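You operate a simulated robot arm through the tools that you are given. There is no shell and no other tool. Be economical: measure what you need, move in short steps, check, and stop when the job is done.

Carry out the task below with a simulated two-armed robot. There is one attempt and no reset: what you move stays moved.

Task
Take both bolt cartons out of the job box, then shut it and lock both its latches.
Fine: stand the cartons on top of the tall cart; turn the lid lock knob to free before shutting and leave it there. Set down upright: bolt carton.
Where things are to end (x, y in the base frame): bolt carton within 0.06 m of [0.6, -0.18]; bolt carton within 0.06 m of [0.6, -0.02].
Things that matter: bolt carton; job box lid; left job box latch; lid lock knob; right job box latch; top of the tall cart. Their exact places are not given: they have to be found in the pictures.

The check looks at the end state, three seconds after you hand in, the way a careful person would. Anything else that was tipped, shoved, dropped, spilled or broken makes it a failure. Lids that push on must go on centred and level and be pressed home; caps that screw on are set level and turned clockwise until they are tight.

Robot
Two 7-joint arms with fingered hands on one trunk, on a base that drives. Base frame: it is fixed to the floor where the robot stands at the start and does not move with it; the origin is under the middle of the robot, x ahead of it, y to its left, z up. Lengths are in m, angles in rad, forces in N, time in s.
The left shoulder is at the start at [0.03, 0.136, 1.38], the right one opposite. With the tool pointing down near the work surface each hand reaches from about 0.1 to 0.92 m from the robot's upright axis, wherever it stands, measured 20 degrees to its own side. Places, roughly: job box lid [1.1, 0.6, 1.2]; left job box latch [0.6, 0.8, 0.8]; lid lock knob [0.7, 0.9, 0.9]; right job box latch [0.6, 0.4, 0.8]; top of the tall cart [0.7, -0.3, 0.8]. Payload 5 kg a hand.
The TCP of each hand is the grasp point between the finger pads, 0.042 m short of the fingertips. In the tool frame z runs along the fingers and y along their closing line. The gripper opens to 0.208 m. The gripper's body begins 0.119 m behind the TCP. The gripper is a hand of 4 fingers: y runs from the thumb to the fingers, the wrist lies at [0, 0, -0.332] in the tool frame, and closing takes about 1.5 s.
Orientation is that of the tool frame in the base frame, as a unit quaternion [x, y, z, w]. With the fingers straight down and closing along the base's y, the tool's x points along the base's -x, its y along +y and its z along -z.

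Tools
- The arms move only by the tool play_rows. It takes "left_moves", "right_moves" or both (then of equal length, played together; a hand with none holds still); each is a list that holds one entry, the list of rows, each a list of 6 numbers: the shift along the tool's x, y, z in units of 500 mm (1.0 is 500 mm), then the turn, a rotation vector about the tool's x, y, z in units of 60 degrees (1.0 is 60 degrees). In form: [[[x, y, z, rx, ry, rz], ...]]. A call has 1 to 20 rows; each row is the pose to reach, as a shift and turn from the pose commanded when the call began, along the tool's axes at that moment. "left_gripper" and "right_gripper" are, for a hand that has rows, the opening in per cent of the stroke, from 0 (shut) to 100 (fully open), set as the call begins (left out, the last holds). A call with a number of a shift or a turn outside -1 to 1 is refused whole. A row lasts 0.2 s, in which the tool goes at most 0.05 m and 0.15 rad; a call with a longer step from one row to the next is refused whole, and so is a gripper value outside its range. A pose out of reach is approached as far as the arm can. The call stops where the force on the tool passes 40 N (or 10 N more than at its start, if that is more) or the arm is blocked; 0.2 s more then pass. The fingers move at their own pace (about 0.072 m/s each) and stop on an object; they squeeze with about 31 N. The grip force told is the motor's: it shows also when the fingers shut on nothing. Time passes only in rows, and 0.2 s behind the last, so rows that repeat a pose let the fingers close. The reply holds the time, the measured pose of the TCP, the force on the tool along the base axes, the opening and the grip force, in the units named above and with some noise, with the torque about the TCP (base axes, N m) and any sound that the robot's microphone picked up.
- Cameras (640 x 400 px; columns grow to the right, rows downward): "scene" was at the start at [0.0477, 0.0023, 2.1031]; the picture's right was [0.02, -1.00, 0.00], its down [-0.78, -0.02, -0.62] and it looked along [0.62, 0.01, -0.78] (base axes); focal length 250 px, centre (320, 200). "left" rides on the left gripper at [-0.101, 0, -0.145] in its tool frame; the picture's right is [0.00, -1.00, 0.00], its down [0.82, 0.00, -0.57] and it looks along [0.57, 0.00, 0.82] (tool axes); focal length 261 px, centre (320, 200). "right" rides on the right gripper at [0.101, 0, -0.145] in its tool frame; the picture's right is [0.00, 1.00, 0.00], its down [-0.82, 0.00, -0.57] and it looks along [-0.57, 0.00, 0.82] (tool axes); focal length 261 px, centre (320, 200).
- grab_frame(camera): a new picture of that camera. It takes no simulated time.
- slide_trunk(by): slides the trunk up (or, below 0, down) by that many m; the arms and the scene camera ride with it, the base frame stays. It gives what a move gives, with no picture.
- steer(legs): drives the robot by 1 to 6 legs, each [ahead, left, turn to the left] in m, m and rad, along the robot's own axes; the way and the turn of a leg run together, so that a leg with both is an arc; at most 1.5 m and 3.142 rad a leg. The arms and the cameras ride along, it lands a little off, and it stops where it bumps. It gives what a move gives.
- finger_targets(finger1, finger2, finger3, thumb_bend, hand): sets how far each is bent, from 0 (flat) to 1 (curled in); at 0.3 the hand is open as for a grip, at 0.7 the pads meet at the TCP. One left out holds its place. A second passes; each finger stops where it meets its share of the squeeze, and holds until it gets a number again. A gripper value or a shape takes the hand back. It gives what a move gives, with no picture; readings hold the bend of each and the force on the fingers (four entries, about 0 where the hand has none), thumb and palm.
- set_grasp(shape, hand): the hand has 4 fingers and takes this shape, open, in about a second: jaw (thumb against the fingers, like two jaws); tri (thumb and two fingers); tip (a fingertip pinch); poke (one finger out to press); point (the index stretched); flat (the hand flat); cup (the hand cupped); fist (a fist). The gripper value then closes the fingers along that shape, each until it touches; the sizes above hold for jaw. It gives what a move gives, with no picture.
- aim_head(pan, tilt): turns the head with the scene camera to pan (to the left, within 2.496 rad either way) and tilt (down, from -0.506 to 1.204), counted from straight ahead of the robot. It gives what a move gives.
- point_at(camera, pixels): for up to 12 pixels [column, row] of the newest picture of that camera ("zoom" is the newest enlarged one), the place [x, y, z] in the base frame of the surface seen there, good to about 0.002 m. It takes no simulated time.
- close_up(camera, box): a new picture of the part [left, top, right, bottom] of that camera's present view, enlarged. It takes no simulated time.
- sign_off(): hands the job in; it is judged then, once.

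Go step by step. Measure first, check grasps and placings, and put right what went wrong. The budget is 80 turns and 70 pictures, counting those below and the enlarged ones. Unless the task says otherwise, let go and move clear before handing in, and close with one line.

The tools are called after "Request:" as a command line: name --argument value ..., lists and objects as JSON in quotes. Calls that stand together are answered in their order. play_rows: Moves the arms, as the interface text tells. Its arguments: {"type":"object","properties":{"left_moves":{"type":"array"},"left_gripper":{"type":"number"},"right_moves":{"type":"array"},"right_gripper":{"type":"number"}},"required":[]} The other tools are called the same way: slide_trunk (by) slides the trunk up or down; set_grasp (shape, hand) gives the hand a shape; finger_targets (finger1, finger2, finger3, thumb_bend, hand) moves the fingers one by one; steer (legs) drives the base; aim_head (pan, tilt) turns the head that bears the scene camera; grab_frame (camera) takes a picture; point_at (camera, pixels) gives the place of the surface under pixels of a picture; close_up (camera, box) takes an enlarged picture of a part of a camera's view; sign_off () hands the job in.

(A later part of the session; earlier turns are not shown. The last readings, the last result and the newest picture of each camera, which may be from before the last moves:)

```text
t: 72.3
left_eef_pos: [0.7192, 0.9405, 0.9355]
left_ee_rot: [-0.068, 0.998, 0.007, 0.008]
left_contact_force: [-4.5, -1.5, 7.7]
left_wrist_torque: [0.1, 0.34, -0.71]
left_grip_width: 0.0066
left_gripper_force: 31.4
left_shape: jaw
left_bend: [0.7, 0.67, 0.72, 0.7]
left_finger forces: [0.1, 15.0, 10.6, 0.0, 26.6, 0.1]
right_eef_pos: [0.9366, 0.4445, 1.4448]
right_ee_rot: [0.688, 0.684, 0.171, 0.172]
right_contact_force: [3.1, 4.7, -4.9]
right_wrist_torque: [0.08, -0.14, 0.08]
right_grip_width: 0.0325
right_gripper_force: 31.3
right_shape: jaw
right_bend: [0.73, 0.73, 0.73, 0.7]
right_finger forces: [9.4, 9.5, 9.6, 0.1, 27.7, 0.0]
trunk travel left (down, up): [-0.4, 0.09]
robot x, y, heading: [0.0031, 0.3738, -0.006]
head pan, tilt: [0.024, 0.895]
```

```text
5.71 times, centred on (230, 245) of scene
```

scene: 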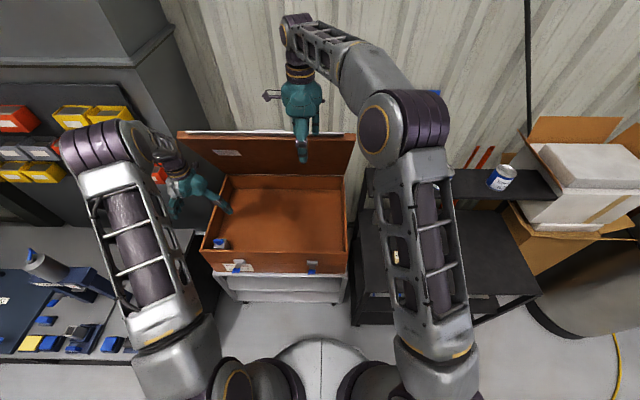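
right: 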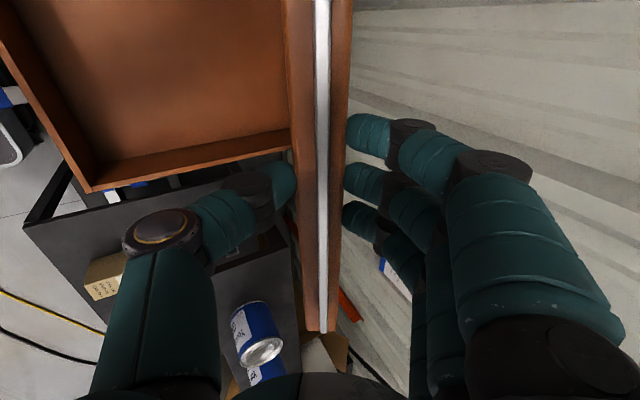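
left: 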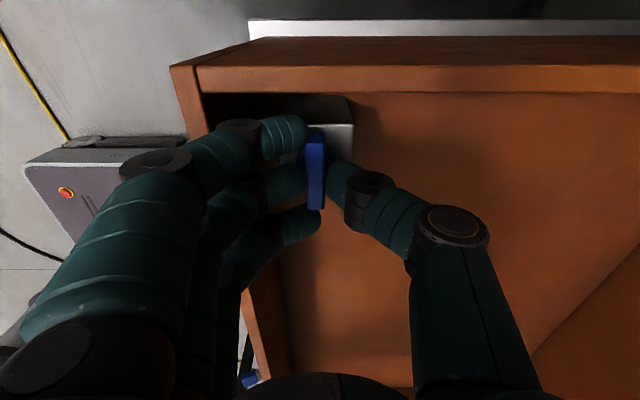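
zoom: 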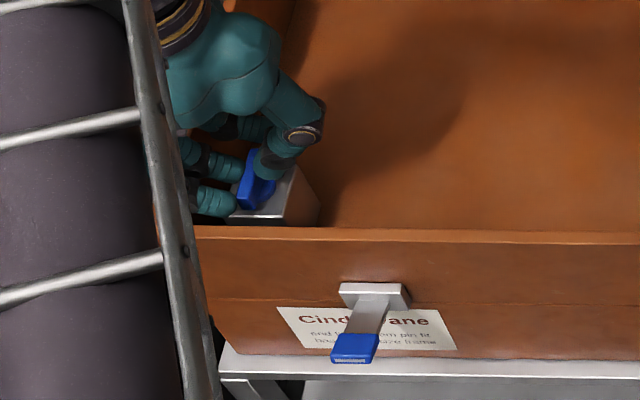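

Row 11 stepped too far, so I'll repeat the release with smaller steps.

Request:
play_rows --left_moves '[[[0, 0, 0, 0, 0, 0], [0, 0, 0, 0, 0, 0], [0, 0, -0.03, 0, 0, 0], [0, 0, -0.1, 0, 0, 0], [0, 0, -0.19, 0, 0, 0], [0, 0, -0.28, 0, 0, 0], [0.08, 0, -0.3, 0, 0, 0], [0.17, 0, -0.3, 0, 0, 0], [0.26, 0, -0.3, 0, 0, 0], [0.35, 0, -0.3, 0, 0, 0], [0.43, 0.0, -0.3, 0, 0, 0], [0.52, 0.0, -0.3, 0, 0, 0], [0.52, 0.0, -0.3, 0, 0, 0]]]' --left_gripper 14

Request:
close_up --camera "scene" --box '[190, 210, 270, 280]'

Request:
grab_frame --camera "scene"

```text
t: 75.1
left_eef_pos: [0.4609, 0.9013, 1.0818]
left_ee_rot: [-0.069, 0.998, 0.007, 0.008]
left_contact_force: [-0.5, -0.2, 0.8]
left_wrist_torque: [0.06, -0.04, -0.03]
left_grip_width: 0.0287
left_gripper_force: 0.1
left_shape: jaw
left_bend: [0.72, 0.72, 0.72, 0.7]
left_finger forces: [0.0, 0.0, 0.0, 0.1, 0.0, 0.1]
right_eef_pos: [0.9351, 0.4449, 1.4442]
right_ee_rot: [0.688, 0.684, 0.171, 0.171]
right_contact_force: [3.1, 4.0, -5.0]
right_wrist_torque: [0.1, -0.18, 0.09]
right_grip_width: 0.0328
right_gripper_force: 31.4
right_shape: jaw
right_bend: [0.73, 0.73, 0.73, 0.7]
right_finger forces: [9.8, 9.8, 9.9, 0.1, 28.7, 0.1]
trunk travel left (down, up): [-0.4, 0.09]
robot x, y, heading: [0.003, 0.3746, -0.007]
head pan, tilt: [0.024, 0.895]
```

```text
5.71 times, centred on (230, 245) of scene
```

zoom: 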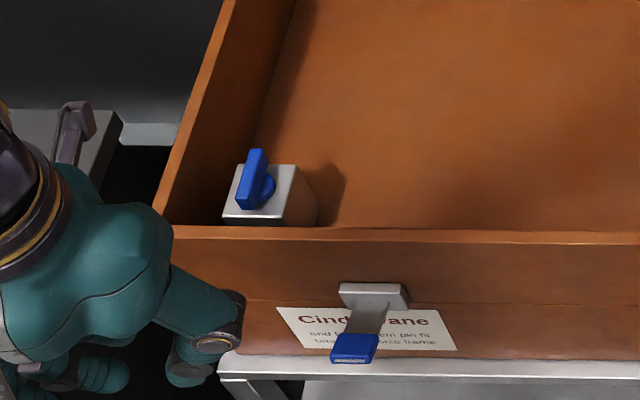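

```text
22 pictures are left
```

scene: 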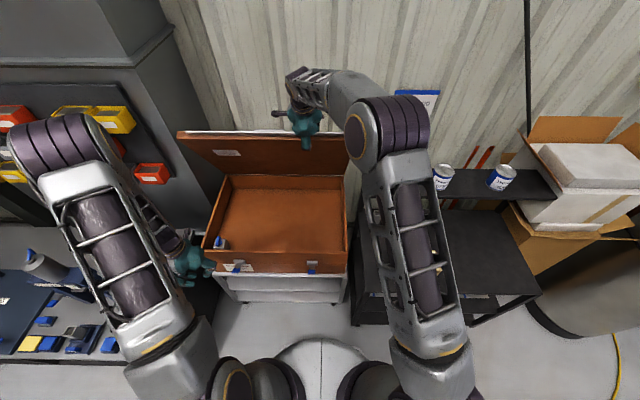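

The wing now points away from the robot. I'll check its angle numerically (points cost no pictures).

Request:
point_at --camera "zoom" --pixels '[[255, 153], [250, 170], [243, 200], [265, 153], [252, 207], [290, 170], [270, 215], [375, 290], [355, 340], [200, 232]]'

```text
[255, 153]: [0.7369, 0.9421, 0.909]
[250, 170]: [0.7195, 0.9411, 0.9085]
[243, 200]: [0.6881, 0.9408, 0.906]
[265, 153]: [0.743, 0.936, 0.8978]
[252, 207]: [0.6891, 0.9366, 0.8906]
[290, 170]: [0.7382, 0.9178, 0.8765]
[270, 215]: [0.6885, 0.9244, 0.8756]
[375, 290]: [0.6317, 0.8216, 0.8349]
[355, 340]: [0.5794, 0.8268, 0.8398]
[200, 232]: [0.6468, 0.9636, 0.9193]
```

The wing is aligned with x to about 2° and the box has not moved. Now I'll swing the lid down with the right hand along the hinge arc, first 20°.

Request:
play_rows --right_moves '[[[0, -0.0408, 0.0001, -0.0333, 0, 0], [0, -0.0817, 0.0011, -0.0667, 0, 0], [0, -0.1224, 0.0038, -0.1, 0, 0], [0, -0.1631, 0.008, -0.1333, 0, 0], [0, -0.2035, 0.0138, -0.1667, 0, 0], [0, -0.2438, 0.0205, -0.2, 0, 0], [0, -0.2838, 0.029, -0.2333, 0, 0], [0, -0.3235, 0.0386, -0.2667, 0, 0], [0, -0.3628, 0.05, -0.3, 0, 0], [0, -0.4017, 0.0622, -0.3333, 0, 0]]]'

```text
t: 77.3
left_eef_pos: [0.4607, 0.9036, 1.0807]
left_ee_rot: [-0.069, 0.998, 0.007, 0.008]
left_contact_force: [-0.3, 0.2, 0.2]
left_wrist_torque: [-0.05, 0.0, 0.02]
left_grip_width: 0.029
left_gripper_force: 0.1
left_shape: jaw
left_bend: [0.72, 0.72, 0.72, 0.7]
left_finger forces: [0.1, 0.0, 0.1, 0.1, 0.1, 0.0]
right_eef_pos: [0.7717, 0.4439, 1.3223]
right_ee_rot: [0.649, 0.643, 0.286, 0.289]
right_contact_force: [-1.8, -2.2, -1.5]
right_wrist_torque: [-0.06, -0.12, -0.04]
right_grip_width: 0.0326
right_gripper_force: 31.3
right_shape: jaw
right_bend: [0.73, 0.73, 0.73, 0.7]
right_finger forces: [9.5, 9.1, 9.0, 0.1, 29.9, 0.0]
trunk travel left (down, up): [-0.4, 0.09]
robot x, y, heading: [-0.0012, 0.376, -0.016]
head pan, tilt: [0.024, 0.895]
```

The lid follows with hardly any force. I'll continue another 34° along the same arc.

Request:
play_rows --right_moves '[[[0, -0.0408, 0.0001, -0.0333, 0, 0], [0, -0.0817, 0.0011, -0.0667, 0, 0], [0, -0.1224, 0.0038, -0.1, 0, 0], [0, -0.1631, 0.008, -0.1333, 0, 0], [0, -0.2035, 0.0138, -0.1667, 0, 0], [0, -0.2438, 0.0205, -0.2, 0, 0], [0, -0.2838, 0.029, -0.2333, 0, 0], [0, -0.3235, 0.0386, -0.2667, 0, 0], [0, -0.3628, 0.05, -0.3, 0, 0], [0, -0.4017, 0.0622, -0.3333, 0, 0], [0, -0.4781, 0.0912, -0.4, 0, 0], [0, -0.5522, 0.1255, -0.4667, 0, 0], [0, -0.6238, 0.1648, -0.5333, 0, 0], [0, -0.6585, 0.1863, -0.5667, 0, 0]]]'

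Request:
grab_frame --camera "scene"

```text
t: 79.5
left_eef_pos: [0.4461, 0.9089, 1.0763]
left_ee_rot: [-0.076, 0.997, 0.007, 0.001]
left_contact_force: [-0.4, -0.5, 0.6]
left_wrist_torque: [0.03, 0.01, -0.01]
left_grip_width: 0.029
left_gripper_force: 0.0
left_shape: jaw
left_bend: [0.72, 0.72, 0.72, 0.7]
left_finger forces: [0.0, 0.1, 0.0, 0.1, 0.0, 0.1]
right_eef_pos: [0.6826, 0.4838, 1.2304]
right_ee_rot: [0.61, 0.542, 0.444, 0.37]
right_contact_force: [-15.4, 3.0, 6.9]
right_wrist_torque: [-0.61, 0.23, 0.4]
right_grip_width: 0.0279
right_gripper_force: 30.9
right_shape: jaw
right_bend: [0.74, 0.74, 0.72, 0.72]
right_finger forces: [2.8, 6.1, 11.1, 0.0, 26.4, 0.0]
trunk travel left (down, up): [-0.4, 0.09]
robot x, y, heading: [0.0034, 0.3733, -0.006]
head pan, tilt: [0.024, 0.895]
stopped in row 10 (right hand): the arm was blocked; the commanded pose is now the measured one
```

```text
21 pictures are left
```

scene: 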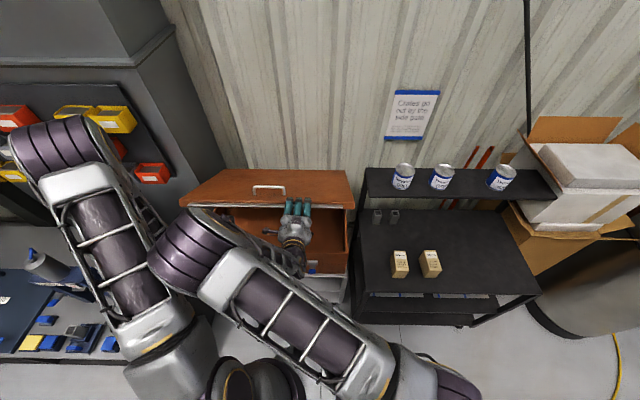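

The right arm swapped its elbow over and was blocked against the left arm, with the lid at about 30°. I'll move the left hand left for space, open the right grip and see whether the lid holds by itself.

Request:
play_rows --left_moves '[[[0, 0.06, 0, 0, 0, 0], [0, 0.12, 0, 0, 0, 0], [0, 0.18, 0, 0, 0, 0], [0, 0.24, 0, 0, 0, 0], [0, 0.3, 0, 0, 0, 0], [0, 0.3, 0, 0, 0, 0]]]'

Request:
play_rows --right_moves '[[[0, 0, 0, 0, 0, 0], [0, 0, 0, 0, 0, 0], [0, 0, 0, 0, 0, 0], [0, 0, 0, 0, 0, 0]]]' --right_gripper 40

Request:
grab_frame --camera "right"

```text
t: 80.9
left_eef_pos: [0.4219, 1.0551, 1.0782]
left_ee_rot: [-0.076, 0.997, 0.008, 0.001]
left_contact_force: [0.2, -0.4, 0.4]
left_wrist_torque: [0.09, 0.02, 0.02]
left_grip_width: 0.0289
left_gripper_force: 0.0
left_shape: jaw
left_bend: [0.72, 0.72, 0.72, 0.7]
left_finger forces: [0.0, 0.0, 0.0, 0.1, 0.0, 0.0]
right_eef_pos: [0.6836, 0.4838, 1.2311]
right_ee_rot: [0.61, 0.542, 0.444, 0.37]
right_contact_force: [-21.7, 3.3, 6.9]
right_wrist_torque: [-0.59, 0.29, 0.48]
right_grip_width: 0.0281
right_gripper_force: 31.2
right_shape: jaw
right_bend: [0.74, 0.74, 0.72, 0.72]
right_finger forces: [2.8, 5.9, 11.3, 0.0, 31.0, 0.1]
trunk travel left (down, up): [-0.4, 0.09]
robot x, y, heading: [-0.0005, 0.3739, -0.003]
head pan, tilt: [0.024, 0.895]
```

```text
t: 81.9
left_eef_pos: [0.4238, 1.0554, 1.077]
left_ee_rot: [-0.075, 0.997, 0.008, 0.001]
left_contact_force: [0.1, -0.8, 0.5]
left_wrist_torque: [-0.02, 0.04, 0.02]
left_grip_width: 0.0293
left_gripper_force: 0.1
left_shape: jaw
left_bend: [0.72, 0.72, 0.72, 0.7]
left_finger forces: [0.1, 0.0, 0.0, 0.0, 0.0, 0.0]
right_eef_pos: [0.6863, 0.4851, 1.231]
right_ee_rot: [0.611, 0.542, 0.443, 0.37]
right_contact_force: [-0.1, -0.3, 0.0]
right_wrist_torque: [0.01, 0.01, 0.03]
right_grip_width: 0.0824
right_gripper_force: 0.1
right_shape: jaw
right_bend: [0.73, 0.73, 0.73, 0.7]
right_finger forces: [0.1, 0.0, 0.1, 0.1, 0.1, 0.0]
trunk travel left (down, up): [-0.4, 0.09]
robot x, y, heading: [0.0009, 0.3748, -0.002]
head pan, tilt: [0.024, 0.895]
```

```text
20 pictures are left
```

right: 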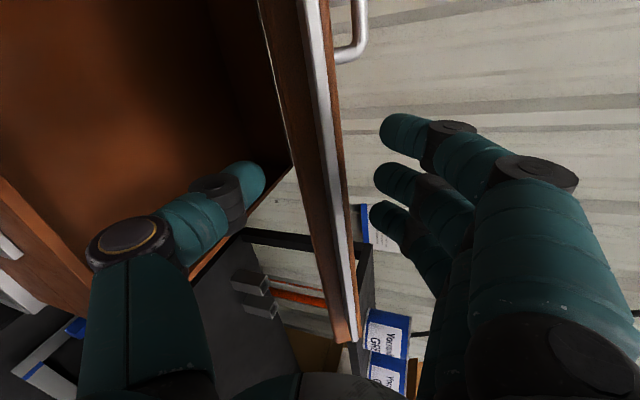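

The lid stays at its angle with no contact, so it holds by friction when free. I'll withdraw the right hand, raise it and pitch the fingers downward so I can push the lid shut from above.

Request:
play_rows --right_moves '[[[0, 0, -0.07, 0, 0, 0], [0, 0, -0.14, 0, 0, 0], [0, 0, -0.22, 0, 0, 0], [0.012, 0.078, -0.25, 0.1, 0, 0], [0.024, 0.156, -0.278, 0.2, 0, 0], [0.036, 0.234, -0.306, 0.3, 0, 0], [0.048, 0.312, -0.334, 0.4, 0, 0], [0.06, 0.39, -0.362, 0.5, 0, 0], [0.07, 0.466, -0.39, 0.6, 0, 0], [0.07, 0.466, -0.39, 0.7, 0, 0], [0.07, 0.466, -0.39, 0.8, 0, 0], [0.07, 0.466, -0.39, 0.8, 0, 0]]]'

Request:
grab_frame --camera "scene"

```text
t: 84.5
left_eef_pos: [0.4216, 1.0575, 1.0777]
left_ee_rot: [-0.076, 0.997, 0.006, 0.002]
left_contact_force: [-1.6, 0.7, -0.3]
left_wrist_torque: [-0.08, -0.13, -0.02]
left_grip_width: 0.0291
left_gripper_force: 0.1
left_shape: jaw
left_bend: [0.72, 0.72, 0.72, 0.7]
left_finger forces: [0.0, 0.0, 0.0, 0.0, 0.0, 0.0]
right_eef_pos: [0.5773, 0.4818, 1.5206]
right_ee_rot: [0.708, 0.676, 0.184, 0.089]
right_contact_force: [-0.2, 0.8, 0.0]
right_wrist_torque: [-0.07, -0.14, -0.03]
right_grip_width: 0.0832
right_gripper_force: 0.1
right_shape: jaw
right_bend: [0.73, 0.73, 0.73, 0.7]
right_finger forces: [0.0, 0.0, 0.0, 0.1, 0.0, 0.0]
trunk travel left (down, up): [-0.4, 0.09]
robot x, y, heading: [-0.0001, 0.3701, -0.005]
head pan, tilt: [0.024, 0.895]
```

```text
19 pictures are left
```

scene: 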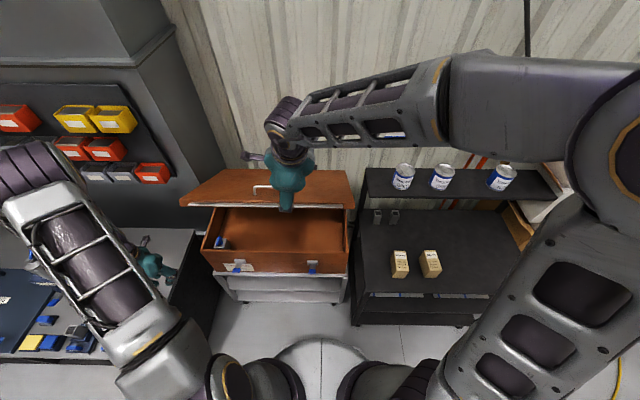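

The arm is back in its good posture and the lid stands at roughly 30°. I'll measure the lid surface.

Request:
point_at --camera "scene" --pixels '[[200, 204], [240, 206], [320, 207], [320, 200], [230, 180], [230, 195], [325, 180], [262, 186], [403, 262], [431, 262]]'

```text
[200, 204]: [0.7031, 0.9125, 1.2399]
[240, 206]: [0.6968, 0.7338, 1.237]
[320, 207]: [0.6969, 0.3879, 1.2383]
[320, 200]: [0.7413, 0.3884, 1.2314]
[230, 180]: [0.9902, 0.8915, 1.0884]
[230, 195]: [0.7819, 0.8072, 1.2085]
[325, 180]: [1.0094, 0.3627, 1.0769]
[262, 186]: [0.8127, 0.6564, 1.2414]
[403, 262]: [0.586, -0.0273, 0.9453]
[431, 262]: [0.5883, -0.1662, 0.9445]
```

The lid slopes 30° and its top surface passes (0.741, z 1.231). I'll close the right fingers, hover over (0.79, 0.487) and push down partway.

Request:
play_rows --right_moves '[[[-0.008, 0.028, 0.079, 0, 0, 0], [-0.016, 0.056, 0.159, 0, 0, 0], [-0.024, 0.085, 0.238, 0, 0, 0], [-0.031, 0.113, 0.318, 0, 0, 0], [-0.039, 0.141, 0.397, 0, 0, 0], [-0.047, 0.17, 0.477, 0, 0, 0], [-0.055, 0.198, 0.556, 0, 0, 0], [-0.055, 0.198, 0.556, 0, 0, 0]]]' --right_gripper 0

Request:
play_rows --right_moves '[[[-0.007, -0.033, 0.04, 0, 0, 0], [-0.014, -0.065, 0.08, 0, 0, 0], [-0.022, -0.098, 0.12, 0, 0, 0], [-0.029, -0.13, 0.16, 0, 0, 0], [-0.036, -0.163, 0.2, 0, 0, 0], [-0.044, -0.196, 0.24, 0, 0, 0], [-0.051, -0.228, 0.281, 0, 0, 0], [-0.058, -0.261, 0.321, 0, 0, 0], [-0.065, -0.293, 0.361, 0, 0, 0]]]'

Request:
grab_frame --camera "scene"

```text
t: 86.3
left_eef_pos: [0.4227, 1.0561, 1.0786]
left_ee_rot: [-0.077, 0.997, 0.007, 0.0]
left_contact_force: [-0.8, 0.8, 0.0]
left_wrist_torque: [0.02, -0.14, 0.02]
left_grip_width: 0.0292
left_gripper_force: 0.0
left_shape: jaw
left_bend: [0.72, 0.72, 0.72, 0.7]
left_finger forces: [0.1, 0.0, 0.1, 0.0, 0.0, 0.0]
right_eef_pos: [0.7755, 0.4808, 1.2987]
right_ee_rot: [0.708, 0.676, 0.185, 0.089]
right_contact_force: [-0.9, 0.2, 0.7]
right_wrist_torque: [-0.03, -0.06, -0.06]
right_grip_width: 0.0
right_gripper_force: 31.1
right_shape: jaw
right_bend: [0.7, 0.7, 0.7, 0.7]
right_finger forces: [0.0, 0.1, 0.0, 0.1, 0.1, 0.1]
trunk travel left (down, up): [-0.4, 0.09]
robot x, y, heading: [-0.0009, 0.3762, -0.004]
head pan, tilt: [0.024, 0.895]
```

```text
t: 88.3
left_eef_pos: [0.4243, 1.0555, 1.0766]
left_ee_rot: [-0.077, 0.997, 0.006, 0.001]
left_contact_force: [-0.6, 0.5, -0.3]
left_wrist_torque: [-0.02, 0.01, -0.04]
left_grip_width: 0.029
left_gripper_force: 0.1
left_shape: jaw
left_bend: [0.72, 0.72, 0.72, 0.7]
left_finger forces: [0.0, 0.0, 0.0, 0.1, 0.1, 0.0]
right_eef_pos: [0.7094, 0.4796, 1.0699]
right_ee_rot: [0.709, 0.675, 0.184, 0.089]
right_contact_force: [-1.0, 0.0, -0.1]
right_wrist_torque: [-0.04, 0.02, -0.05]
right_grip_width: 0.0
right_gripper_force: 31.1
right_shape: jaw
right_bend: [0.7, 0.7, 0.7, 0.7]
right_finger forces: [0.1, 0.0, 0.0, 0.1, 0.0, 0.1]
trunk travel left (down, up): [-0.4, 0.09]
robot x, y, heading: [0.0034, 0.3741, -0.005]
head pan, tilt: [0.024, 0.895]
```

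```text
18 pictures are left
```

scene: 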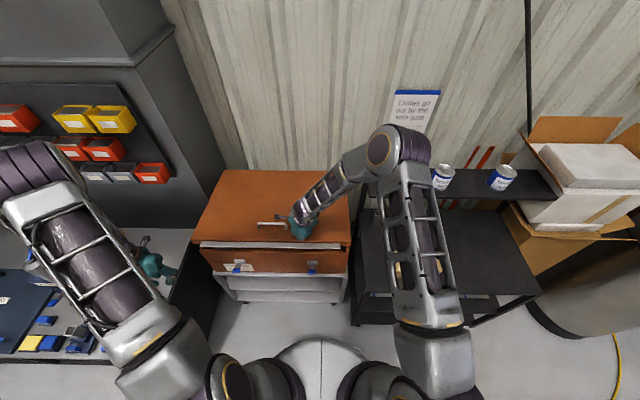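

The lid is nearly down and follows easily. I'll press the last centimetres until force builds.

Request:
play_rows --right_moves '[[[-0.004, -0.017, 0.024, 0, 0, 0], [-0.008, -0.034, 0.047, 0, 0, 0], [-0.012, -0.05, 0.07, 0, 0, 0], [-0.016, -0.067, 0.094, 0, 0, 0], [-0.018, -0.075, 0.105, 0, 0, 0], [-0.02, -0.084, 0.117, 0, 0, 0], [-0.022, -0.092, 0.129, 0, 0, 0], [-0.024, -0.101, 0.141, 0, 0, 0], [-0.026, -0.109, 0.153, 0, 0, 0]]]'

Request:
close_up --camera "scene" --box '[180, 160, 370, 300]'

```text
t: 89.8
left_eef_pos: [0.4236, 1.0543, 1.0763]
left_ee_rot: [-0.075, 0.997, 0.008, 0.0]
left_contact_force: [-0.2, -0.1, 0.1]
left_wrist_torque: [-0.06, 0.05, 0.0]
left_grip_width: 0.0291
left_gripper_force: 0.0
left_shape: jaw
left_bend: [0.72, 0.72, 0.72, 0.7]
left_finger forces: [0.0, 0.0, 0.1, 0.0, 0.0, 0.0]
right_eef_pos: [0.6999, 0.4793, 1.0032]
right_ee_rot: [0.708, 0.674, 0.189, 0.094]
right_contact_force: [-4.0, -5.5, 26.0]
right_wrist_torque: [-0.87, 0.27, -0.02]
right_grip_width: 0.0001
right_gripper_force: 31.4
right_shape: jaw
right_bend: [0.7, 0.7, 0.71, 0.7]
right_finger forces: [0.1, 0.0, 15.8, 0.0, 0.0, 0.0]
trunk travel left (down, up): [-0.4, 0.09]
robot x, y, heading: [-0.0006, 0.374, -0.007]
head pan, tilt: [0.024, 0.895]
stopped in row 7 (right hand): the force on the tool passed its limit at 46 N (the readings are from after the stop); the commanded pose is now the measured one
```

```text
2.86 times, centred on (275, 230) of scene
```

zoom: 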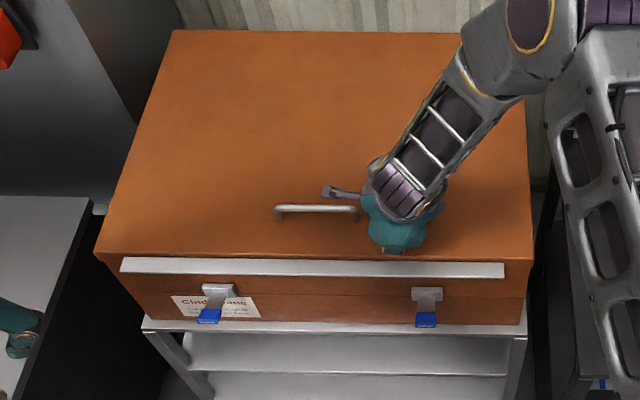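

The lid is down with 26 N on it. I'll measure whether it is level, and the latch levers and strip.

Request:
point_at --camera "zoom" --pixels '[[200, 60], [200, 240], [480, 250], [300, 263], [300, 272], [300, 285], [215, 289], [213, 302], [207, 317], [427, 292], [426, 305], [425, 320]]'

```text
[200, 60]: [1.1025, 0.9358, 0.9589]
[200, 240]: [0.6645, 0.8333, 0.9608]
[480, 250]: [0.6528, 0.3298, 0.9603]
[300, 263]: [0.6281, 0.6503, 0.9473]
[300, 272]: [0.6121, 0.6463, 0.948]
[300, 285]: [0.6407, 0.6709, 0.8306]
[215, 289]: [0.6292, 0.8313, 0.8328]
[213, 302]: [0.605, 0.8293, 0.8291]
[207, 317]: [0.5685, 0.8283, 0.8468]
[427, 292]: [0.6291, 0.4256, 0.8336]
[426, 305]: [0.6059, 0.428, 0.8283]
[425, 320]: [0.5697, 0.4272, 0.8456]
```

The lid is level (z 0.959 back, 0.961 front), so it is shut. Next are the levers, which stick out at y≈0.828 and 0.427 (tip x≈0.565, z≈0.846). I'll back the right hand off and pull the left hand in before repositioning the base.

Request:
play_rows --right_moves '[[[0.014, 0.015, -0.1, 0, 0, 0], [0.028, 0.03, -0.2, 0, 0, 0], [0.041, 0.045, -0.3, 0, 0, 0], [0.054, 0.058, -0.4, 0, 0, 0], [0.053, -0.02, -0.43, 0, 0, 0], [0.051, -0.1, -0.465, 0, 0, 0], [0.05, -0.18, -0.5, 0, 0, 0], [0.048, -0.26, -0.535, 0, 0, 0], [0.047, -0.312, -0.557, 0, 0, 0]]]' --left_moves '[[[0, 0, -0.02, 0, 0, 0], [0, 0, -0.04, 0, 0, 0], [0, -0.05, -0.06, 0, 0, 0], [0, -0.1, -0.08, 0, 0, 0], [0, -0.15, -0.1, 0, 0, 0], [0, -0.2, -0.12, 0, 0, 0], [0, -0.25, -0.14, 0, 0, 0], [0, -0.3, -0.16, 0, 0, 0], [0, -0.3, -0.18, 0, 0, 0]]]'

Request:
steer --legs '[[-0.25, 0, 0], [0, 0.25, 0]]'

Request:
grab_frame --camera "scene"

```text
refused: row 1 steps farther than a row can; nothing moved
```

```text
t: 93.1
left_eef_pos: [0.1712, 1.3059, 1.0775]
left_ee_rot: [-0.078, 0.997, 0.006, -0.001]
left_contact_force: [0.2, 0.6, 0.0]
left_wrist_torque: [-0.01, 0.04, 0.0]
left_grip_width: 0.0292
left_gripper_force: 0.0
left_shape: jaw
left_bend: [0.72, 0.72, 0.72, 0.7]
left_finger forces: [0.1, 0.0, 0.0, 0.0, 0.0, 0.1]
right_eef_pos: [0.447, 0.7332, 1.0005]
right_ee_rot: [0.707, 0.676, 0.186, 0.092]
right_contact_force: [0.2, 1.0, 0.2]
right_wrist_torque: [-0.02, 0.01, -0.02]
right_grip_width: 0.0003
right_gripper_force: 30.8
right_shape: jaw
right_bend: [0.7, 0.7, 0.7, 0.7]
right_finger forces: [0.0, 0.0, 0.1, 0.0, 0.0, 0.0]
trunk travel left (down, up): [-0.4, 0.09]
robot x, y, heading: [-0.2497, 0.6202, -0.002]
head pan, tilt: [0.024, 0.895]
```

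```text
16 pictures are left
```

scene: 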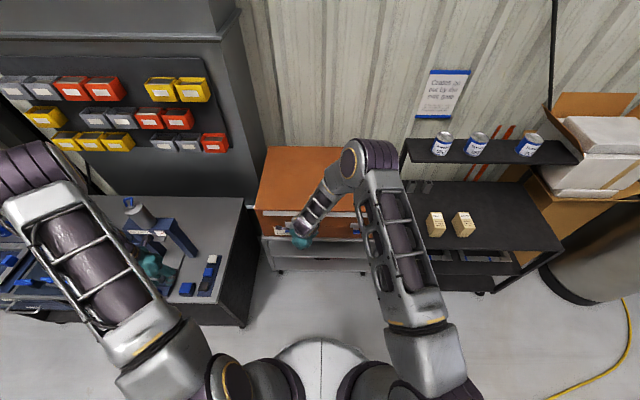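

The arm call was refused, yet the base moved; the fingers slid off the shut lid without harm (no forces), and the left hand now hovers near the blue press on the bench. I'll raise the left hand and bring it in, and lift the right hand and take it over to the right latch side.

Request:
play_rows --left_moves '[[[0, 0, -0.08, 0, 0, 0], [0, 0, -0.16, 0, 0, 0], [0, 0, -0.24, 0, 0, 0], [0, 0, -0.32, 0, 0, 0], [0, 0, -0.4, 0, 0, 0], [0, -0.08, -0.4, 0, 0, 0], [0, -0.16, -0.4, 0, 0, 0], [0, -0.24, -0.4, 0, 0, 0], [0, -0.32, -0.4, 0, 0, 0], [0, -0.4, -0.4, 0, 0, 0], [0, -0.48, -0.4, 0, 0, 0], [0, -0.56, -0.4, 0, 0, 0], [0, -0.64, -0.4, 0, 0, 0], [0, -0.72, -0.4, 0, 0, 0]]]' --right_moves '[[[0.008, 0.022, -0.055, 0, 0, 0], [0.017, 0.045, -0.11, 0, 0, 0], [0.025, 0.067, -0.165, 0, 0, 0], [0.034, 0.09, -0.22, 0, 0, 0], [-0.026, 0.085, -0.231, 0, 0, 0], [-0.085, 0.08, -0.242, 0, 0, 0], [-0.145, 0.075, -0.254, 0, 0, 0], [-0.204, 0.07, -0.265, 0, 0, 0], [-0.264, 0.065, -0.276, 0, 0, 0], [-0.324, 0.06, -0.287, 0, 0, 0], [-0.383, 0.055, -0.298, 0, 0, 0], [-0.443, 0.05, -0.31, 0, 0, 0], [-0.502, 0.045, -0.321, 0, 0, 0], [-0.562, 0.04, -0.332, 0, 0, 0]]]'

Request:
slide_trunk --by -0.25

Request:
grab_frame --camera "scene"

```text
t: 96.1
left_eef_pos: [0.2288, 0.9452, 1.2737]
left_ee_rot: [-0.078, 0.997, 0.008, 0.0]
left_contact_force: [0.3, -2.2, 0.2]
left_wrist_torque: [0.25, 0.01, -0.02]
left_grip_width: 0.0291
left_gripper_force: 0.0
left_shape: jaw
left_bend: [0.72, 0.72, 0.72, 0.7]
left_finger forces: [0.1, 0.0, 0.1, 0.1, 0.0, 0.1]
right_eef_pos: [0.3988, 0.4284, 1.1222]
right_ee_rot: [0.706, 0.677, 0.187, 0.091]
right_contact_force: [-0.2, -1.4, 0.0]
right_wrist_torque: [0.09, 0.0, 0.06]
right_grip_width: 0.0001
right_gripper_force: 31.0
right_shape: jaw
right_bend: [0.7, 0.7, 0.7, 0.7]
right_finger forces: [0.0, 0.0, 0.0, 0.0, 0.1, 0.0]
trunk travel left (down, up): [-0.4, 0.09]
robot x, y, heading: [-0.2503, 0.6254, -0.0]
head pan, tilt: [0.024, 0.895]
```

```text
t: 98.6
left_eef_pos: [0.2286, 0.9496, 1.0241]
left_ee_rot: [-0.079, 0.997, 0.007, 0.0]
left_contact_force: [0.4, 0.0, 0.5]
left_wrist_torque: [0.01, -0.05, -0.01]
left_grip_width: 0.0293
left_gripper_force: 0.1
left_shape: jaw
left_bend: [0.72, 0.72, 0.72, 0.7]
left_finger forces: [0.0, 0.1, 0.0, 0.0, 0.0, 0.1]
right_eef_pos: [0.3975, 0.4299, 0.8734]
right_ee_rot: [0.707, 0.676, 0.188, 0.092]
right_contact_force: [-0.9, 0.3, 0.2]
right_wrist_torque: [-0.02, 0.0, -0.02]
right_grip_width: 0.0002
right_gripper_force: 30.4
right_shape: jaw
right_bend: [0.7, 0.7, 0.7, 0.7]
right_finger forces: [0.0, 0.0, 0.0, 0.1, 0.1, 0.0]
trunk travel left (down, up): [-0.15, 0.34]
robot x, y, heading: [-0.2512, 0.6242, -0.002]
head pan, tilt: [0.024, 0.895]
```

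```text
15 pictures are left
```

scene: 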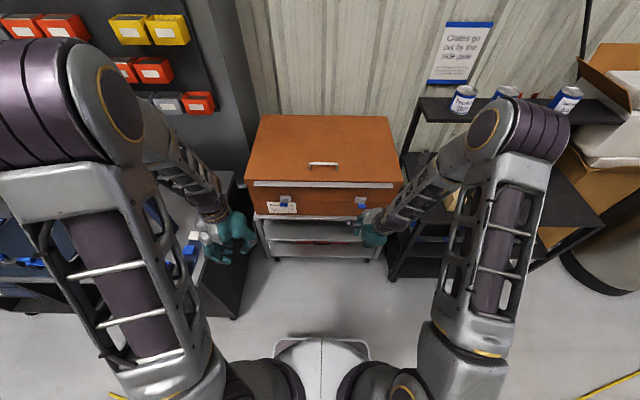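

The lid stays shut and both hands are free. I'll pitch the right hand to point forward just below the right lever, and start yawing the left hand toward −90°.

Request:
play_rows --right_moves '[[[-0.003, 0.004, 0.024, -0.116, 0, 0], [-0.007, 0.009, 0.048, -0.232, 0, 0], [-0.01, 0.013, 0.072, -0.348, 0, 0], [-0.014, 0.018, 0.096, -0.464, 0, 0], [-0.017, 0.022, 0.12, -0.58, 0, 0], [-0.02, 0.026, 0.143, -0.696, 0, 0], [-0.024, 0.03, 0.167, -0.812, 0, 0], [-0.027, 0.035, 0.191, -0.93, 0, 0], [-0.027, 0.035, 0.191, -0.93, 0, 0]]]' --left_moves '[[[-0.02, -0.034, 0.012, 0, 0, -0.12], [-0.04, -0.067, 0.025, 0, 0, -0.24], [-0.06, -0.1, 0.037, 0, 0, -0.36], [-0.08, -0.134, 0.05, 0, 0, -0.48], [-0.1, -0.167, 0.062, 0, 0, -0.6], [-0.12, -0.2, 0.075, 0, 0, -0.72], [-0.14, -0.234, 0.087, 0, 0, -0.84], [-0.16, -0.268, 0.1, 0, 0, -0.96], [-0.16, -0.268, 0.1, 0, 0, -1.0]]]' --left_gripper 0

Request:
close_up --camera "scene" --box '[220, 110, 440, 270]'

```text
t: 100.6
left_eef_pos: [0.3269, 0.8302, 0.9706]
left_ee_rot: [-0.567, 0.824, 0.006, 0.004]
left_contact_force: [-0.5, 1.0, 0.6]
left_wrist_torque: [-0.05, -0.03, 0.03]
left_grip_width: 0.0
left_gripper_force: 31.3
left_shape: jaw
left_bend: [0.7, 0.7, 0.7, 0.7]
left_finger forces: [0.0, 0.0, 0.1, 0.0, 0.0, 0.0]
right_eef_pos: [0.4508, 0.4285, 0.7903]
right_ee_rot: [0.582, 0.509, 0.482, 0.413]
right_contact_force: [-0.9, 0.2, 0.4]
right_wrist_torque: [-0.01, -0.03, -0.05]
right_grip_width: 0.0001
right_gripper_force: 30.9
right_shape: jaw
right_bend: [0.7, 0.7, 0.7, 0.7]
right_finger forces: [0.0, 0.1, 0.0, 0.0, 0.0, 0.0]
trunk travel left (down, up): [-0.15, 0.34]
robot x, y, heading: [-0.246, 0.6263, 0.001]
head pan, tilt: [0.024, 0.895]
```

```text
2.50 times, centred on (330, 190) of scene
```

zoom: 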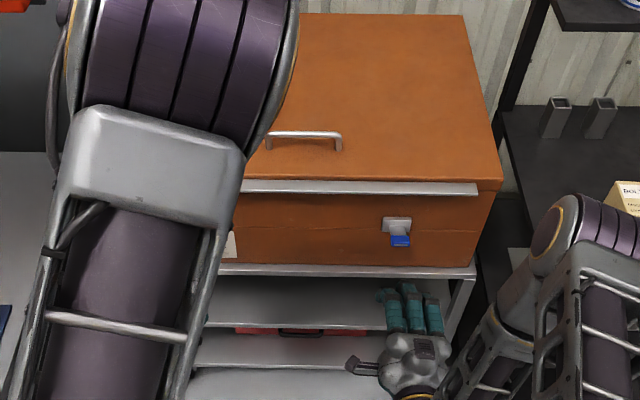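

The hand points forward, centred on the right lever (zoom 398,232). I'll advance the fingertips under the paddle and raise 6 cm.

Request:
play_rows --right_moves '[[[0, 0.009, 0.06, 0, 0, 0], [-0.001, 0.018, 0.12, 0, 0, 0], [-0.002, 0.028, 0.182, 0, 0, 0], [0.001, 0.047, 0.178, 0, 0, 0], [0.004, 0.067, 0.174, 0, 0, 0], [0.007, 0.086, 0.17, 0, 0, 0], [0.009, 0.105, 0.166, 0, 0, 0], [0.012, 0.125, 0.162, 0, 0, 0], [0.015, 0.144, 0.158, 0, 0, 0]]]' --left_moves '[[[0, 0, 0, 0, 0, -0.04], [0, 0, 0, 0, 0, -0.08], [0, 0, 0, 0, 0, -0.12], [0, 0, 0, 0, 0, -0.16], [0, 0, 0, 0, 0, -0.2], [0, 0, 0, 0, 0, -0.24], [0, 0, 0, 0, 0, -0.28], [0, 0, 0, 0, 0, -0.32], [0, 0, 0, 0, 0, -0.35]]]'

Request:
close_up --camera "scene" --box '[300, 160, 420, 260]'

```text
t: 101.8
left_eef_pos: [0.3282, 0.8282, 0.9704]
left_ee_rot: [-0.643, 0.766, 0.006, 0.005]
left_contact_force: [-0.5, 0.9, 1.0]
left_wrist_torque: [0.01, -0.07, 0.03]
left_grip_width: 0.0001
left_gripper_force: 31.2
left_shape: jaw
left_bend: [0.7, 0.7, 0.7, 0.7]
left_finger forces: [0.0, 0.0, 0.0, 0.1, 0.1, 0.1]
right_eef_pos: [0.5354, 0.4248, 0.791]
right_ee_rot: [0.588, 0.516, 0.474, 0.405]
right_contact_force: [-7.5, -0.6, -20.9]
right_wrist_torque: [0.16, 0.17, -0.03]
right_grip_width: 0.0002
right_gripper_force: 31.2
right_shape: jaw
right_bend: [0.7, 0.7, 0.7, 0.7]
right_finger forces: [0.1, 20.9, 0.0, 0.1, 0.0, 0.0]
trunk travel left (down, up): [-0.15, 0.34]
robot x, y, heading: [-0.2493, 0.6221, 0.004]
head pan, tilt: [0.024, 0.895]
stopped in row 5 (right hand): the force on the tool passed its limit at 45 N (the readings are from after the stop); the commanded pose is now the measured one
```

```text
4.00 times, centred on (360, 210) of scene
```

zoom: 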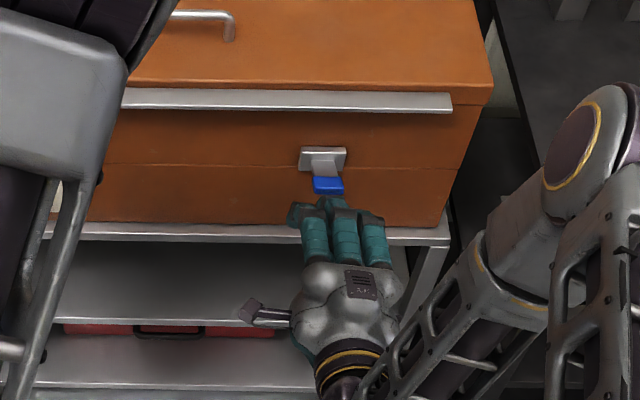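

The lever refuses upward force (45 N) without moving, so up is probably its open stop and locking means pressing down. I'll check the paddle's position to be sure.

Request:
point_at --camera "zoom" --pixels '[[328, 180], [328, 190], [325, 170], [325, 160], [322, 152], [328, 240]]'

```text
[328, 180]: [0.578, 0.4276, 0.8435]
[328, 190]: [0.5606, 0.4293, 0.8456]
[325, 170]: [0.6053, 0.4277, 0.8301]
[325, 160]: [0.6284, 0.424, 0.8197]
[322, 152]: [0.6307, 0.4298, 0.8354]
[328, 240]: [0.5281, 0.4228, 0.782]
```

The paddle hasn't moved (still z≈0.845). I'll back off, raise the hand above the paddle with about 50° pitch, ready to press down.

Request:
play_rows --right_moves '[[[-0.002, -0.024, -0.077, 0, 0, 0], [-0.005, -0.049, -0.153, 0, 0, 0], [-0.007, -0.073, -0.23, 0, 0, 0], [0.003, -0.0005, -0.247, 0.1, 0, 0], [0.014, 0.072, -0.264, 0.2, 0, 0], [0.025, 0.145, -0.28, 0.3, 0, 0], [0.035, 0.217, -0.297, 0.4, 0, 0], [0.037, 0.225, -0.217, 0.467, 0, 0], [0.039, 0.233, -0.137, 0.467, 0, 0], [0.041, 0.241, -0.056, 0.467, 0, 0], [0.041, 0.241, -0.056, 0.467, 0, 0]]]'

Request:
close_up --camera "scene" --box '[300, 160, 420, 260]'

```text
t: 104.2
left_eef_pos: [0.3276, 0.8283, 0.9725]
left_ee_rot: [-0.643, 0.765, 0.006, 0.005]
left_contact_force: [-0.7, 1.1, 0.3]
left_wrist_torque: [0.0, -0.08, 0.0]
left_grip_width: 0.0
left_gripper_force: 31.1
left_shape: jaw
left_bend: [0.7, 0.7, 0.7, 0.7]
left_finger forces: [0.2, 0.1, 0.0, 0.0, 0.0, 0.0]
right_eef_pos: [0.5369, 0.4303, 0.9208]
right_ee_rot: [0.667, 0.614, 0.339, 0.253]
right_contact_force: [-0.6, -0.6, 0.3]
right_wrist_torque: [-0.04, 0.0, 0.03]
right_grip_width: 0.0001
right_gripper_force: 31.2
right_shape: jaw
right_bend: [0.7, 0.7, 0.7, 0.7]
right_finger forces: [0.0, 0.0, 0.1, 0.0, 0.0, 0.1]
trunk travel left (down, up): [-0.15, 0.34]
robot x, y, heading: [-0.2478, 0.6236, -0.001]
head pan, tilt: [0.024, 0.895]
```

```text
4.00 times, centred on (360, 210) of scene
```

zoom: 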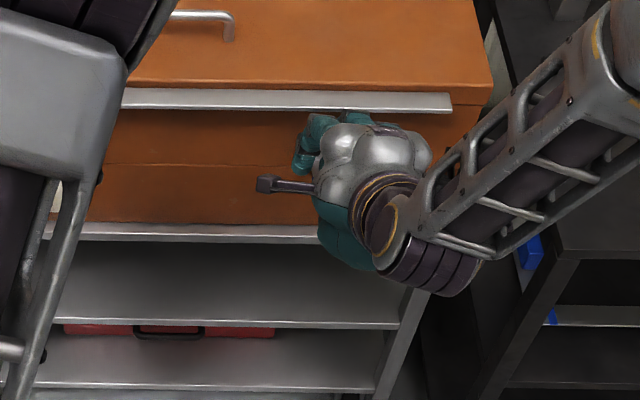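

The tip is above the paddle at about (0.569, 0.433, 0.894). I'll press down along the lever's expected arc.

Request:
play_rows --right_moves '[[[-0.009, -0.045, 0.039, 0, 0, 0], [-0.014, -0.075, 0.064, 0, 0, 0], [-0.017, -0.09, 0.077, 0, 0, 0], [-0.02, -0.106, 0.09, 0, 0, 0], [-0.0225, -0.119, 0.105, 0, 0, 0], [-0.025, -0.132, 0.121, 0, 0, 0], [-0.0275, -0.14, 0.134, 0, 0, 0], [-0.03, -0.148, 0.147, 0, 0, 0], [-0.033, -0.159, 0.175, 0, 0, 0], [-0.033, -0.159, 0.175, 0, 0, 0]]]'

```text
t: 106.0
left_eef_pos: [0.327, 0.8302, 0.9731]
left_ee_rot: [-0.643, 0.766, 0.005, 0.006]
left_contact_force: [0.5, 0.1, -0.8]
left_wrist_torque: [0.02, 0.02, 0.01]
left_grip_width: 0.0002
left_gripper_force: 30.9
left_shape: jaw
left_bend: [0.7, 0.7, 0.7, 0.7]
left_finger forces: [0.0, 0.0, 0.0, 0.0, 0.0, 0.0]
right_eef_pos: [0.5435, 0.4304, 0.8212]
right_ee_rot: [0.665, 0.614, 0.341, 0.254]
right_contact_force: [-14.4, -0.9, 18.9]
right_wrist_torque: [-0.16, -0.51, -0.11]
right_grip_width: 0.0003
right_gripper_force: 31.0
right_shape: jaw
right_bend: [0.7, 0.68, 0.7, 0.72]
right_finger forces: [0.1, 0.0, 0.1, 0.0, 0.0, 0.1]
trunk travel left (down, up): [-0.15, 0.34]
robot x, y, heading: [-0.2533, 0.6214, -0.001]
head pan, tilt: [0.024, 0.895]
stopped in row 8 (right hand): the force on the tool passed its limit at 50 N (the readings are from after the stop); the commanded pose is now the measured one
```

The tip went down to z≈0.794, so the lever gave way, and then it met 50 N. I'll back the hand away and look.

Request:
play_rows --right_moves '[[[0.003, -0.01, -0.075, 0, 0, 0], [0.006, -0.03, -0.15, 0, 0, 0], [0.01, -0.05, -0.22, 0, 0, 0], [0.01, -0.08, -0.3, 0, 0, 0]]]'

Request:
close_up --camera "scene" --box '[300, 160, 420, 260]'

```text
t: 107.0
left_eef_pos: [0.328, 0.8294, 0.9717]
left_ee_rot: [-0.643, 0.766, 0.005, 0.004]
left_contact_force: [-0.3, -0.1, 0.8]
left_wrist_torque: [0.03, -0.04, -0.02]
left_grip_width: 0.0
left_gripper_force: 30.8
left_shape: jaw
left_bend: [0.7, 0.7, 0.7, 0.7]
left_finger forces: [0.0, 0.1, 0.0, 0.1, 0.0, 0.0]
right_eef_pos: [0.4051, 0.4263, 0.887]
right_ee_rot: [0.665, 0.613, 0.341, 0.255]
right_contact_force: [0.0, -0.2, 0.0]
right_wrist_torque: [0.01, -0.02, -0.01]
right_grip_width: 0.0
right_gripper_force: 30.4
right_shape: jaw
right_bend: [0.7, 0.69, 0.7, 0.72]
right_finger forces: [0.0, 0.1, 0.0, 0.0, 0.0, 0.1]
trunk travel left (down, up): [-0.15, 0.34]
robot x, y, heading: [-0.2518, 0.6231, -0.003]
head pan, tilt: [0.024, 0.895]
```

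```text
4.00 times, centred on (360, 210) of scene
```

zoom: 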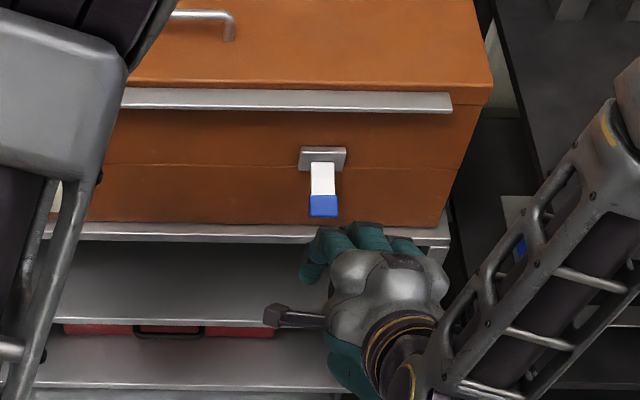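

The lever has swung down. I'll measure its angle.

Request:
point_at --camera "zoom" --pixels '[[323, 152], [323, 165], [323, 180], [323, 192], [323, 202], [323, 213], [300, 210], [323, 228]]'

```text
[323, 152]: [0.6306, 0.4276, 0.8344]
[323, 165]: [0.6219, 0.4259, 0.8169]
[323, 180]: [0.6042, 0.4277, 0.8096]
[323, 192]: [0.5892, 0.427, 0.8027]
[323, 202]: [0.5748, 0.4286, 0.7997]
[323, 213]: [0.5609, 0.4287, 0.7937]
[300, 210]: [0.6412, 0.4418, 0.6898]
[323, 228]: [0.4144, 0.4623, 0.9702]
```

The lever now slopes down about 23° (tip at 0.561, z 0.794). I'll press again near its tip to see whether it goes further or has met its stop.

Request:
play_rows --right_moves '[[[-0.001, 0.03, 0.058, 0, 0, 0], [-0.002, 0.059, 0.115, 0, 0, 0], [-0.004, 0.088, 0.173, 0, 0, 0], [-0.005, 0.118, 0.231, 0, 0, 0], [-0.009, 0.099, 0.249, 0, 0, 0], [-0.013, 0.08, 0.268, 0, 0, 0], [-0.017, 0.061, 0.286, 0, 0, 0], [-0.02, 0.042, 0.305, 0, 0, 0], [-0.024, 0.023, 0.323, 0, 0, 0], [-0.027, 0.004, 0.342, 0, 0, 0]]]'

Request:
close_up --camera "scene" --box '[300, 160, 420, 260]'

```text
t: 108.7
left_eef_pos: [0.3277, 0.8282, 0.9735]
left_ee_rot: [-0.643, 0.766, 0.005, 0.005]
left_contact_force: [1.2, 0.1, -0.3]
left_wrist_torque: [0.04, 0.13, 0.0]
left_grip_width: 0.0
left_gripper_force: 30.5
left_shape: jaw
left_bend: [0.7, 0.7, 0.7, 0.7]
left_finger forces: [0.1, 0.1, 0.1, 0.0, 0.1, 0.0]
right_eef_pos: [0.5344, 0.4265, 0.8191]
right_ee_rot: [0.664, 0.612, 0.343, 0.258]
right_contact_force: [-24.8, -1.7, 30.4]
right_wrist_torque: [-0.21, -1.1, -0.25]
right_grip_width: 0.0001
right_gripper_force: 30.8
right_shape: jaw
right_bend: [0.7, 0.68, 0.7, 0.72]
right_finger forces: [0.0, 62.4, 0.1, 0.0, 0.1, 0.0]
trunk travel left (down, up): [-0.15, 0.34]
robot x, y, heading: [-0.2521, 0.6203, -0.002]
head pan, tilt: [0.024, 0.895]
stopped in row 8 (right hand): the force on the tool passed its limit at 43 N (the readings are from after the stop); the commanded pose is now the measured one
```

```text
4.00 times, centred on (360, 210) of scene
```

zoom: 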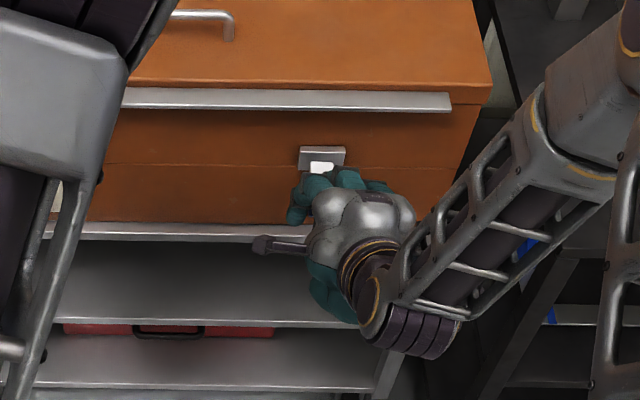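

It stops firmly at the same place (62 N), so down is the locked end stop for the right latch. I'll back the right hand off and bring the pitched left hand above the left paddle.

Request:
play_rows --right_moves '[[[0.003, -0.01, -0.075, 0, 0, 0], [0.006, -0.03, -0.15, 0, 0, 0], [0.01, -0.05, -0.22, 0, 0, 0], [0.01, -0.08, -0.3, 0, 0, 0], [0.01, -0.08, -0.36, 0, 0, 0], [0.01, -0.08, -0.36, 0, 0, 0], [0.01, -0.08, -0.36, 0, 0, 0], [0.01, -0.08, -0.36, 0, 0, 0], [0.01, -0.08, -0.36, 0, 0, 0]]]' --left_moves '[[[0, 0, 0, 0.13, 0, 0], [0, -0.03, 0.01, 0.26, 0, 0], [-0.01, -0.08, 0.02, 0.39, 0, 0], [-0.02, -0.14, 0.04, 0.52, 0, 0], [-0.035, -0.21, 0.06, 0.65, 0, 0], [-0.05, -0.28, 0.08, 0.75, 0, 0], [-0.067, -0.345, 0.1, 0.833, 0, 0], [-0.084, -0.406, 0.113, 0.833, 0, 0], [-0.084, -0.406, 0.113, 0.833, 0, 0]]]'

Request:
grab_frame --camera "scene"

```text
t: 110.7
left_eef_pos: [0.5344, 0.8329, 0.9161]
left_ee_rot: [-0.581, 0.697, -0.318, 0.276]
left_contact_force: [-0.7, -1.6, -0.4]
left_wrist_torque: [0.09, -0.02, 0.09]
left_grip_width: 0.0001
left_gripper_force: 30.7
left_shape: jaw
left_bend: [0.7, 0.7, 0.7, 0.7]
left_finger forces: [0.0, 0.1, 0.0, 0.0, 0.0, 0.0]
right_eef_pos: [0.3694, 0.4204, 0.8996]
right_ee_rot: [0.666, 0.612, 0.342, 0.256]
right_contact_force: [-0.8, -2.1, -1.0]
right_wrist_torque: [0.24, -0.07, 0.34]
right_grip_width: 0.0
right_gripper_force: 30.9
right_shape: jaw
right_bend: [0.7, 0.69, 0.7, 0.72]
right_finger forces: [0.0, 0.0, 0.1, 0.0, 0.1, 0.0]
trunk travel left (down, up): [-0.15, 0.34]
robot x, y, heading: [-0.2483, 0.6213, -0.004]
head pan, tilt: [0.024, 0.895]
```

```text
9 pictures are left
```

scene: 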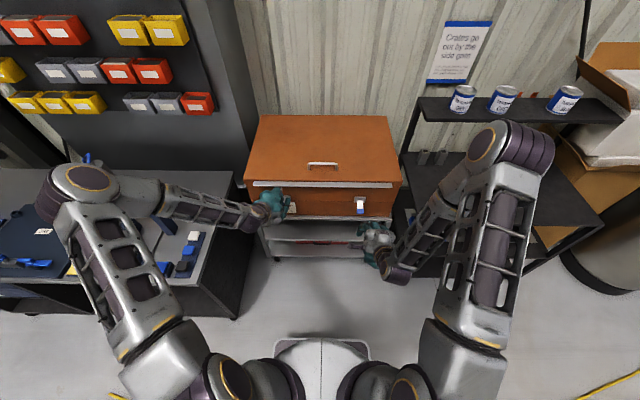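

The left fingertip is above the left paddle at about (0.566, 0.828, 0.889). I'll press down.

Request:
play_rows --left_moves '[[[0.001, 0.046, 0.039, 0, 0, 0], [0.0015, 0.076, 0.065, 0, 0, 0], [0.002, 0.092, 0.078, 0, 0, 0], [0.002, 0.107, 0.091, 0, 0, 0], [0.002, 0.122, 0.104, 0, 0, 0], [0.003, 0.138, 0.116, 0, 0, 0], [0.003, 0.153, 0.129, 0, 0, 0], [0.003, 0.168, 0.142, 0, 0, 0], [0.004, 0.183, 0.155, 0, 0, 0]]]'

```text
t: 112.2
left_eef_pos: [0.5348, 0.8362, 0.8299]
left_ee_rot: [-0.579, 0.695, -0.321, 0.28]
left_contact_force: [-24.3, 3.8, 32.1]
left_wrist_torque: [0.22, 0.22, 0.13]
left_grip_width: 0.0
left_gripper_force: 31.0
left_shape: jaw
left_bend: [0.7, 0.7, 0.7, 0.69]
left_finger forces: [0.0, 0.0, 0.0, 0.0, 0.0, 0.1]
right_eef_pos: [0.3676, 0.4237, 0.9021]
right_ee_rot: [0.664, 0.613, 0.343, 0.257]
right_contact_force: [-0.4, 0.2, 0.1]
right_wrist_torque: [-0.02, 0.0, -0.03]
right_grip_width: 0.0
right_gripper_force: 30.9
right_shape: jaw
right_bend: [0.7, 0.69, 0.7, 0.72]
right_finger forces: [0.0, 0.1, 0.1, 0.0, 0.0, 0.0]
trunk travel left (down, up): [-0.15, 0.34]
robot x, y, heading: [-0.2482, 0.6211, -0.002]
head pan, tilt: [0.024, 0.895]
stopped in row 7 (left hand): the force on the tool passed its limit at 50 N (the readings are from after the stop); the commanded pose is now the measured one
```

It stopped at tip z≈0.803 with 50 N, like the right one. I'll back the left hand off and look at both latches.

Request:
play_rows --left_moves '[[[0.012, 0.018, -0.075, 0, 0, 0], [0.024, 0.035, -0.151, 0, 0, 0], [0.035, 0.053, -0.226, 0, 0, 0], [0.047, 0.07, -0.302, 0, 0, 0], [0.059, 0.088, -0.377, 0, 0, 0]]]'

Request:
close_up --camera "scene" --box '[240, 110, 410, 250]'

```text
t: 113.4
left_eef_pos: [0.3595, 0.8363, 0.9152]
left_ee_rot: [-0.58, 0.696, -0.32, 0.279]
left_contact_force: [-0.7, 0.5, 0.0]
left_wrist_torque: [0.01, -0.07, 0.03]
left_grip_width: 0.0
left_gripper_force: 30.8
left_shape: jaw
left_bend: [0.7, 0.7, 0.7, 0.69]
left_finger forces: [0.1, 0.0, 0.0, 0.0, 0.1, 0.1]
right_eef_pos: [0.3678, 0.4241, 0.9]
right_ee_rot: [0.664, 0.613, 0.342, 0.257]
right_contact_force: [0.1, 0.6, 0.9]
right_wrist_torque: [0.0, -0.02, -0.06]
right_grip_width: 0.0
right_gripper_force: 30.4
right_shape: jaw
right_bend: [0.7, 0.69, 0.7, 0.72]
right_finger forces: [0.0, 0.1, 0.0, 0.0, 0.0, 0.1]
trunk travel left (down, up): [-0.15, 0.34]
robot x, y, heading: [-0.255, 0.6232, -0.0]
head pan, tilt: [0.024, 0.895]
```

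```text
2.86 times, centred on (325, 180) of scene
```

zoom: 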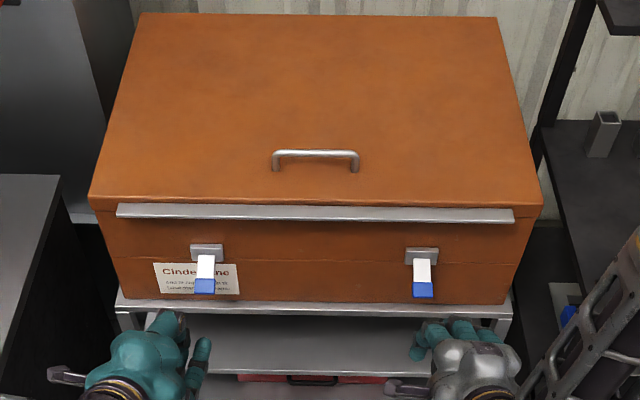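

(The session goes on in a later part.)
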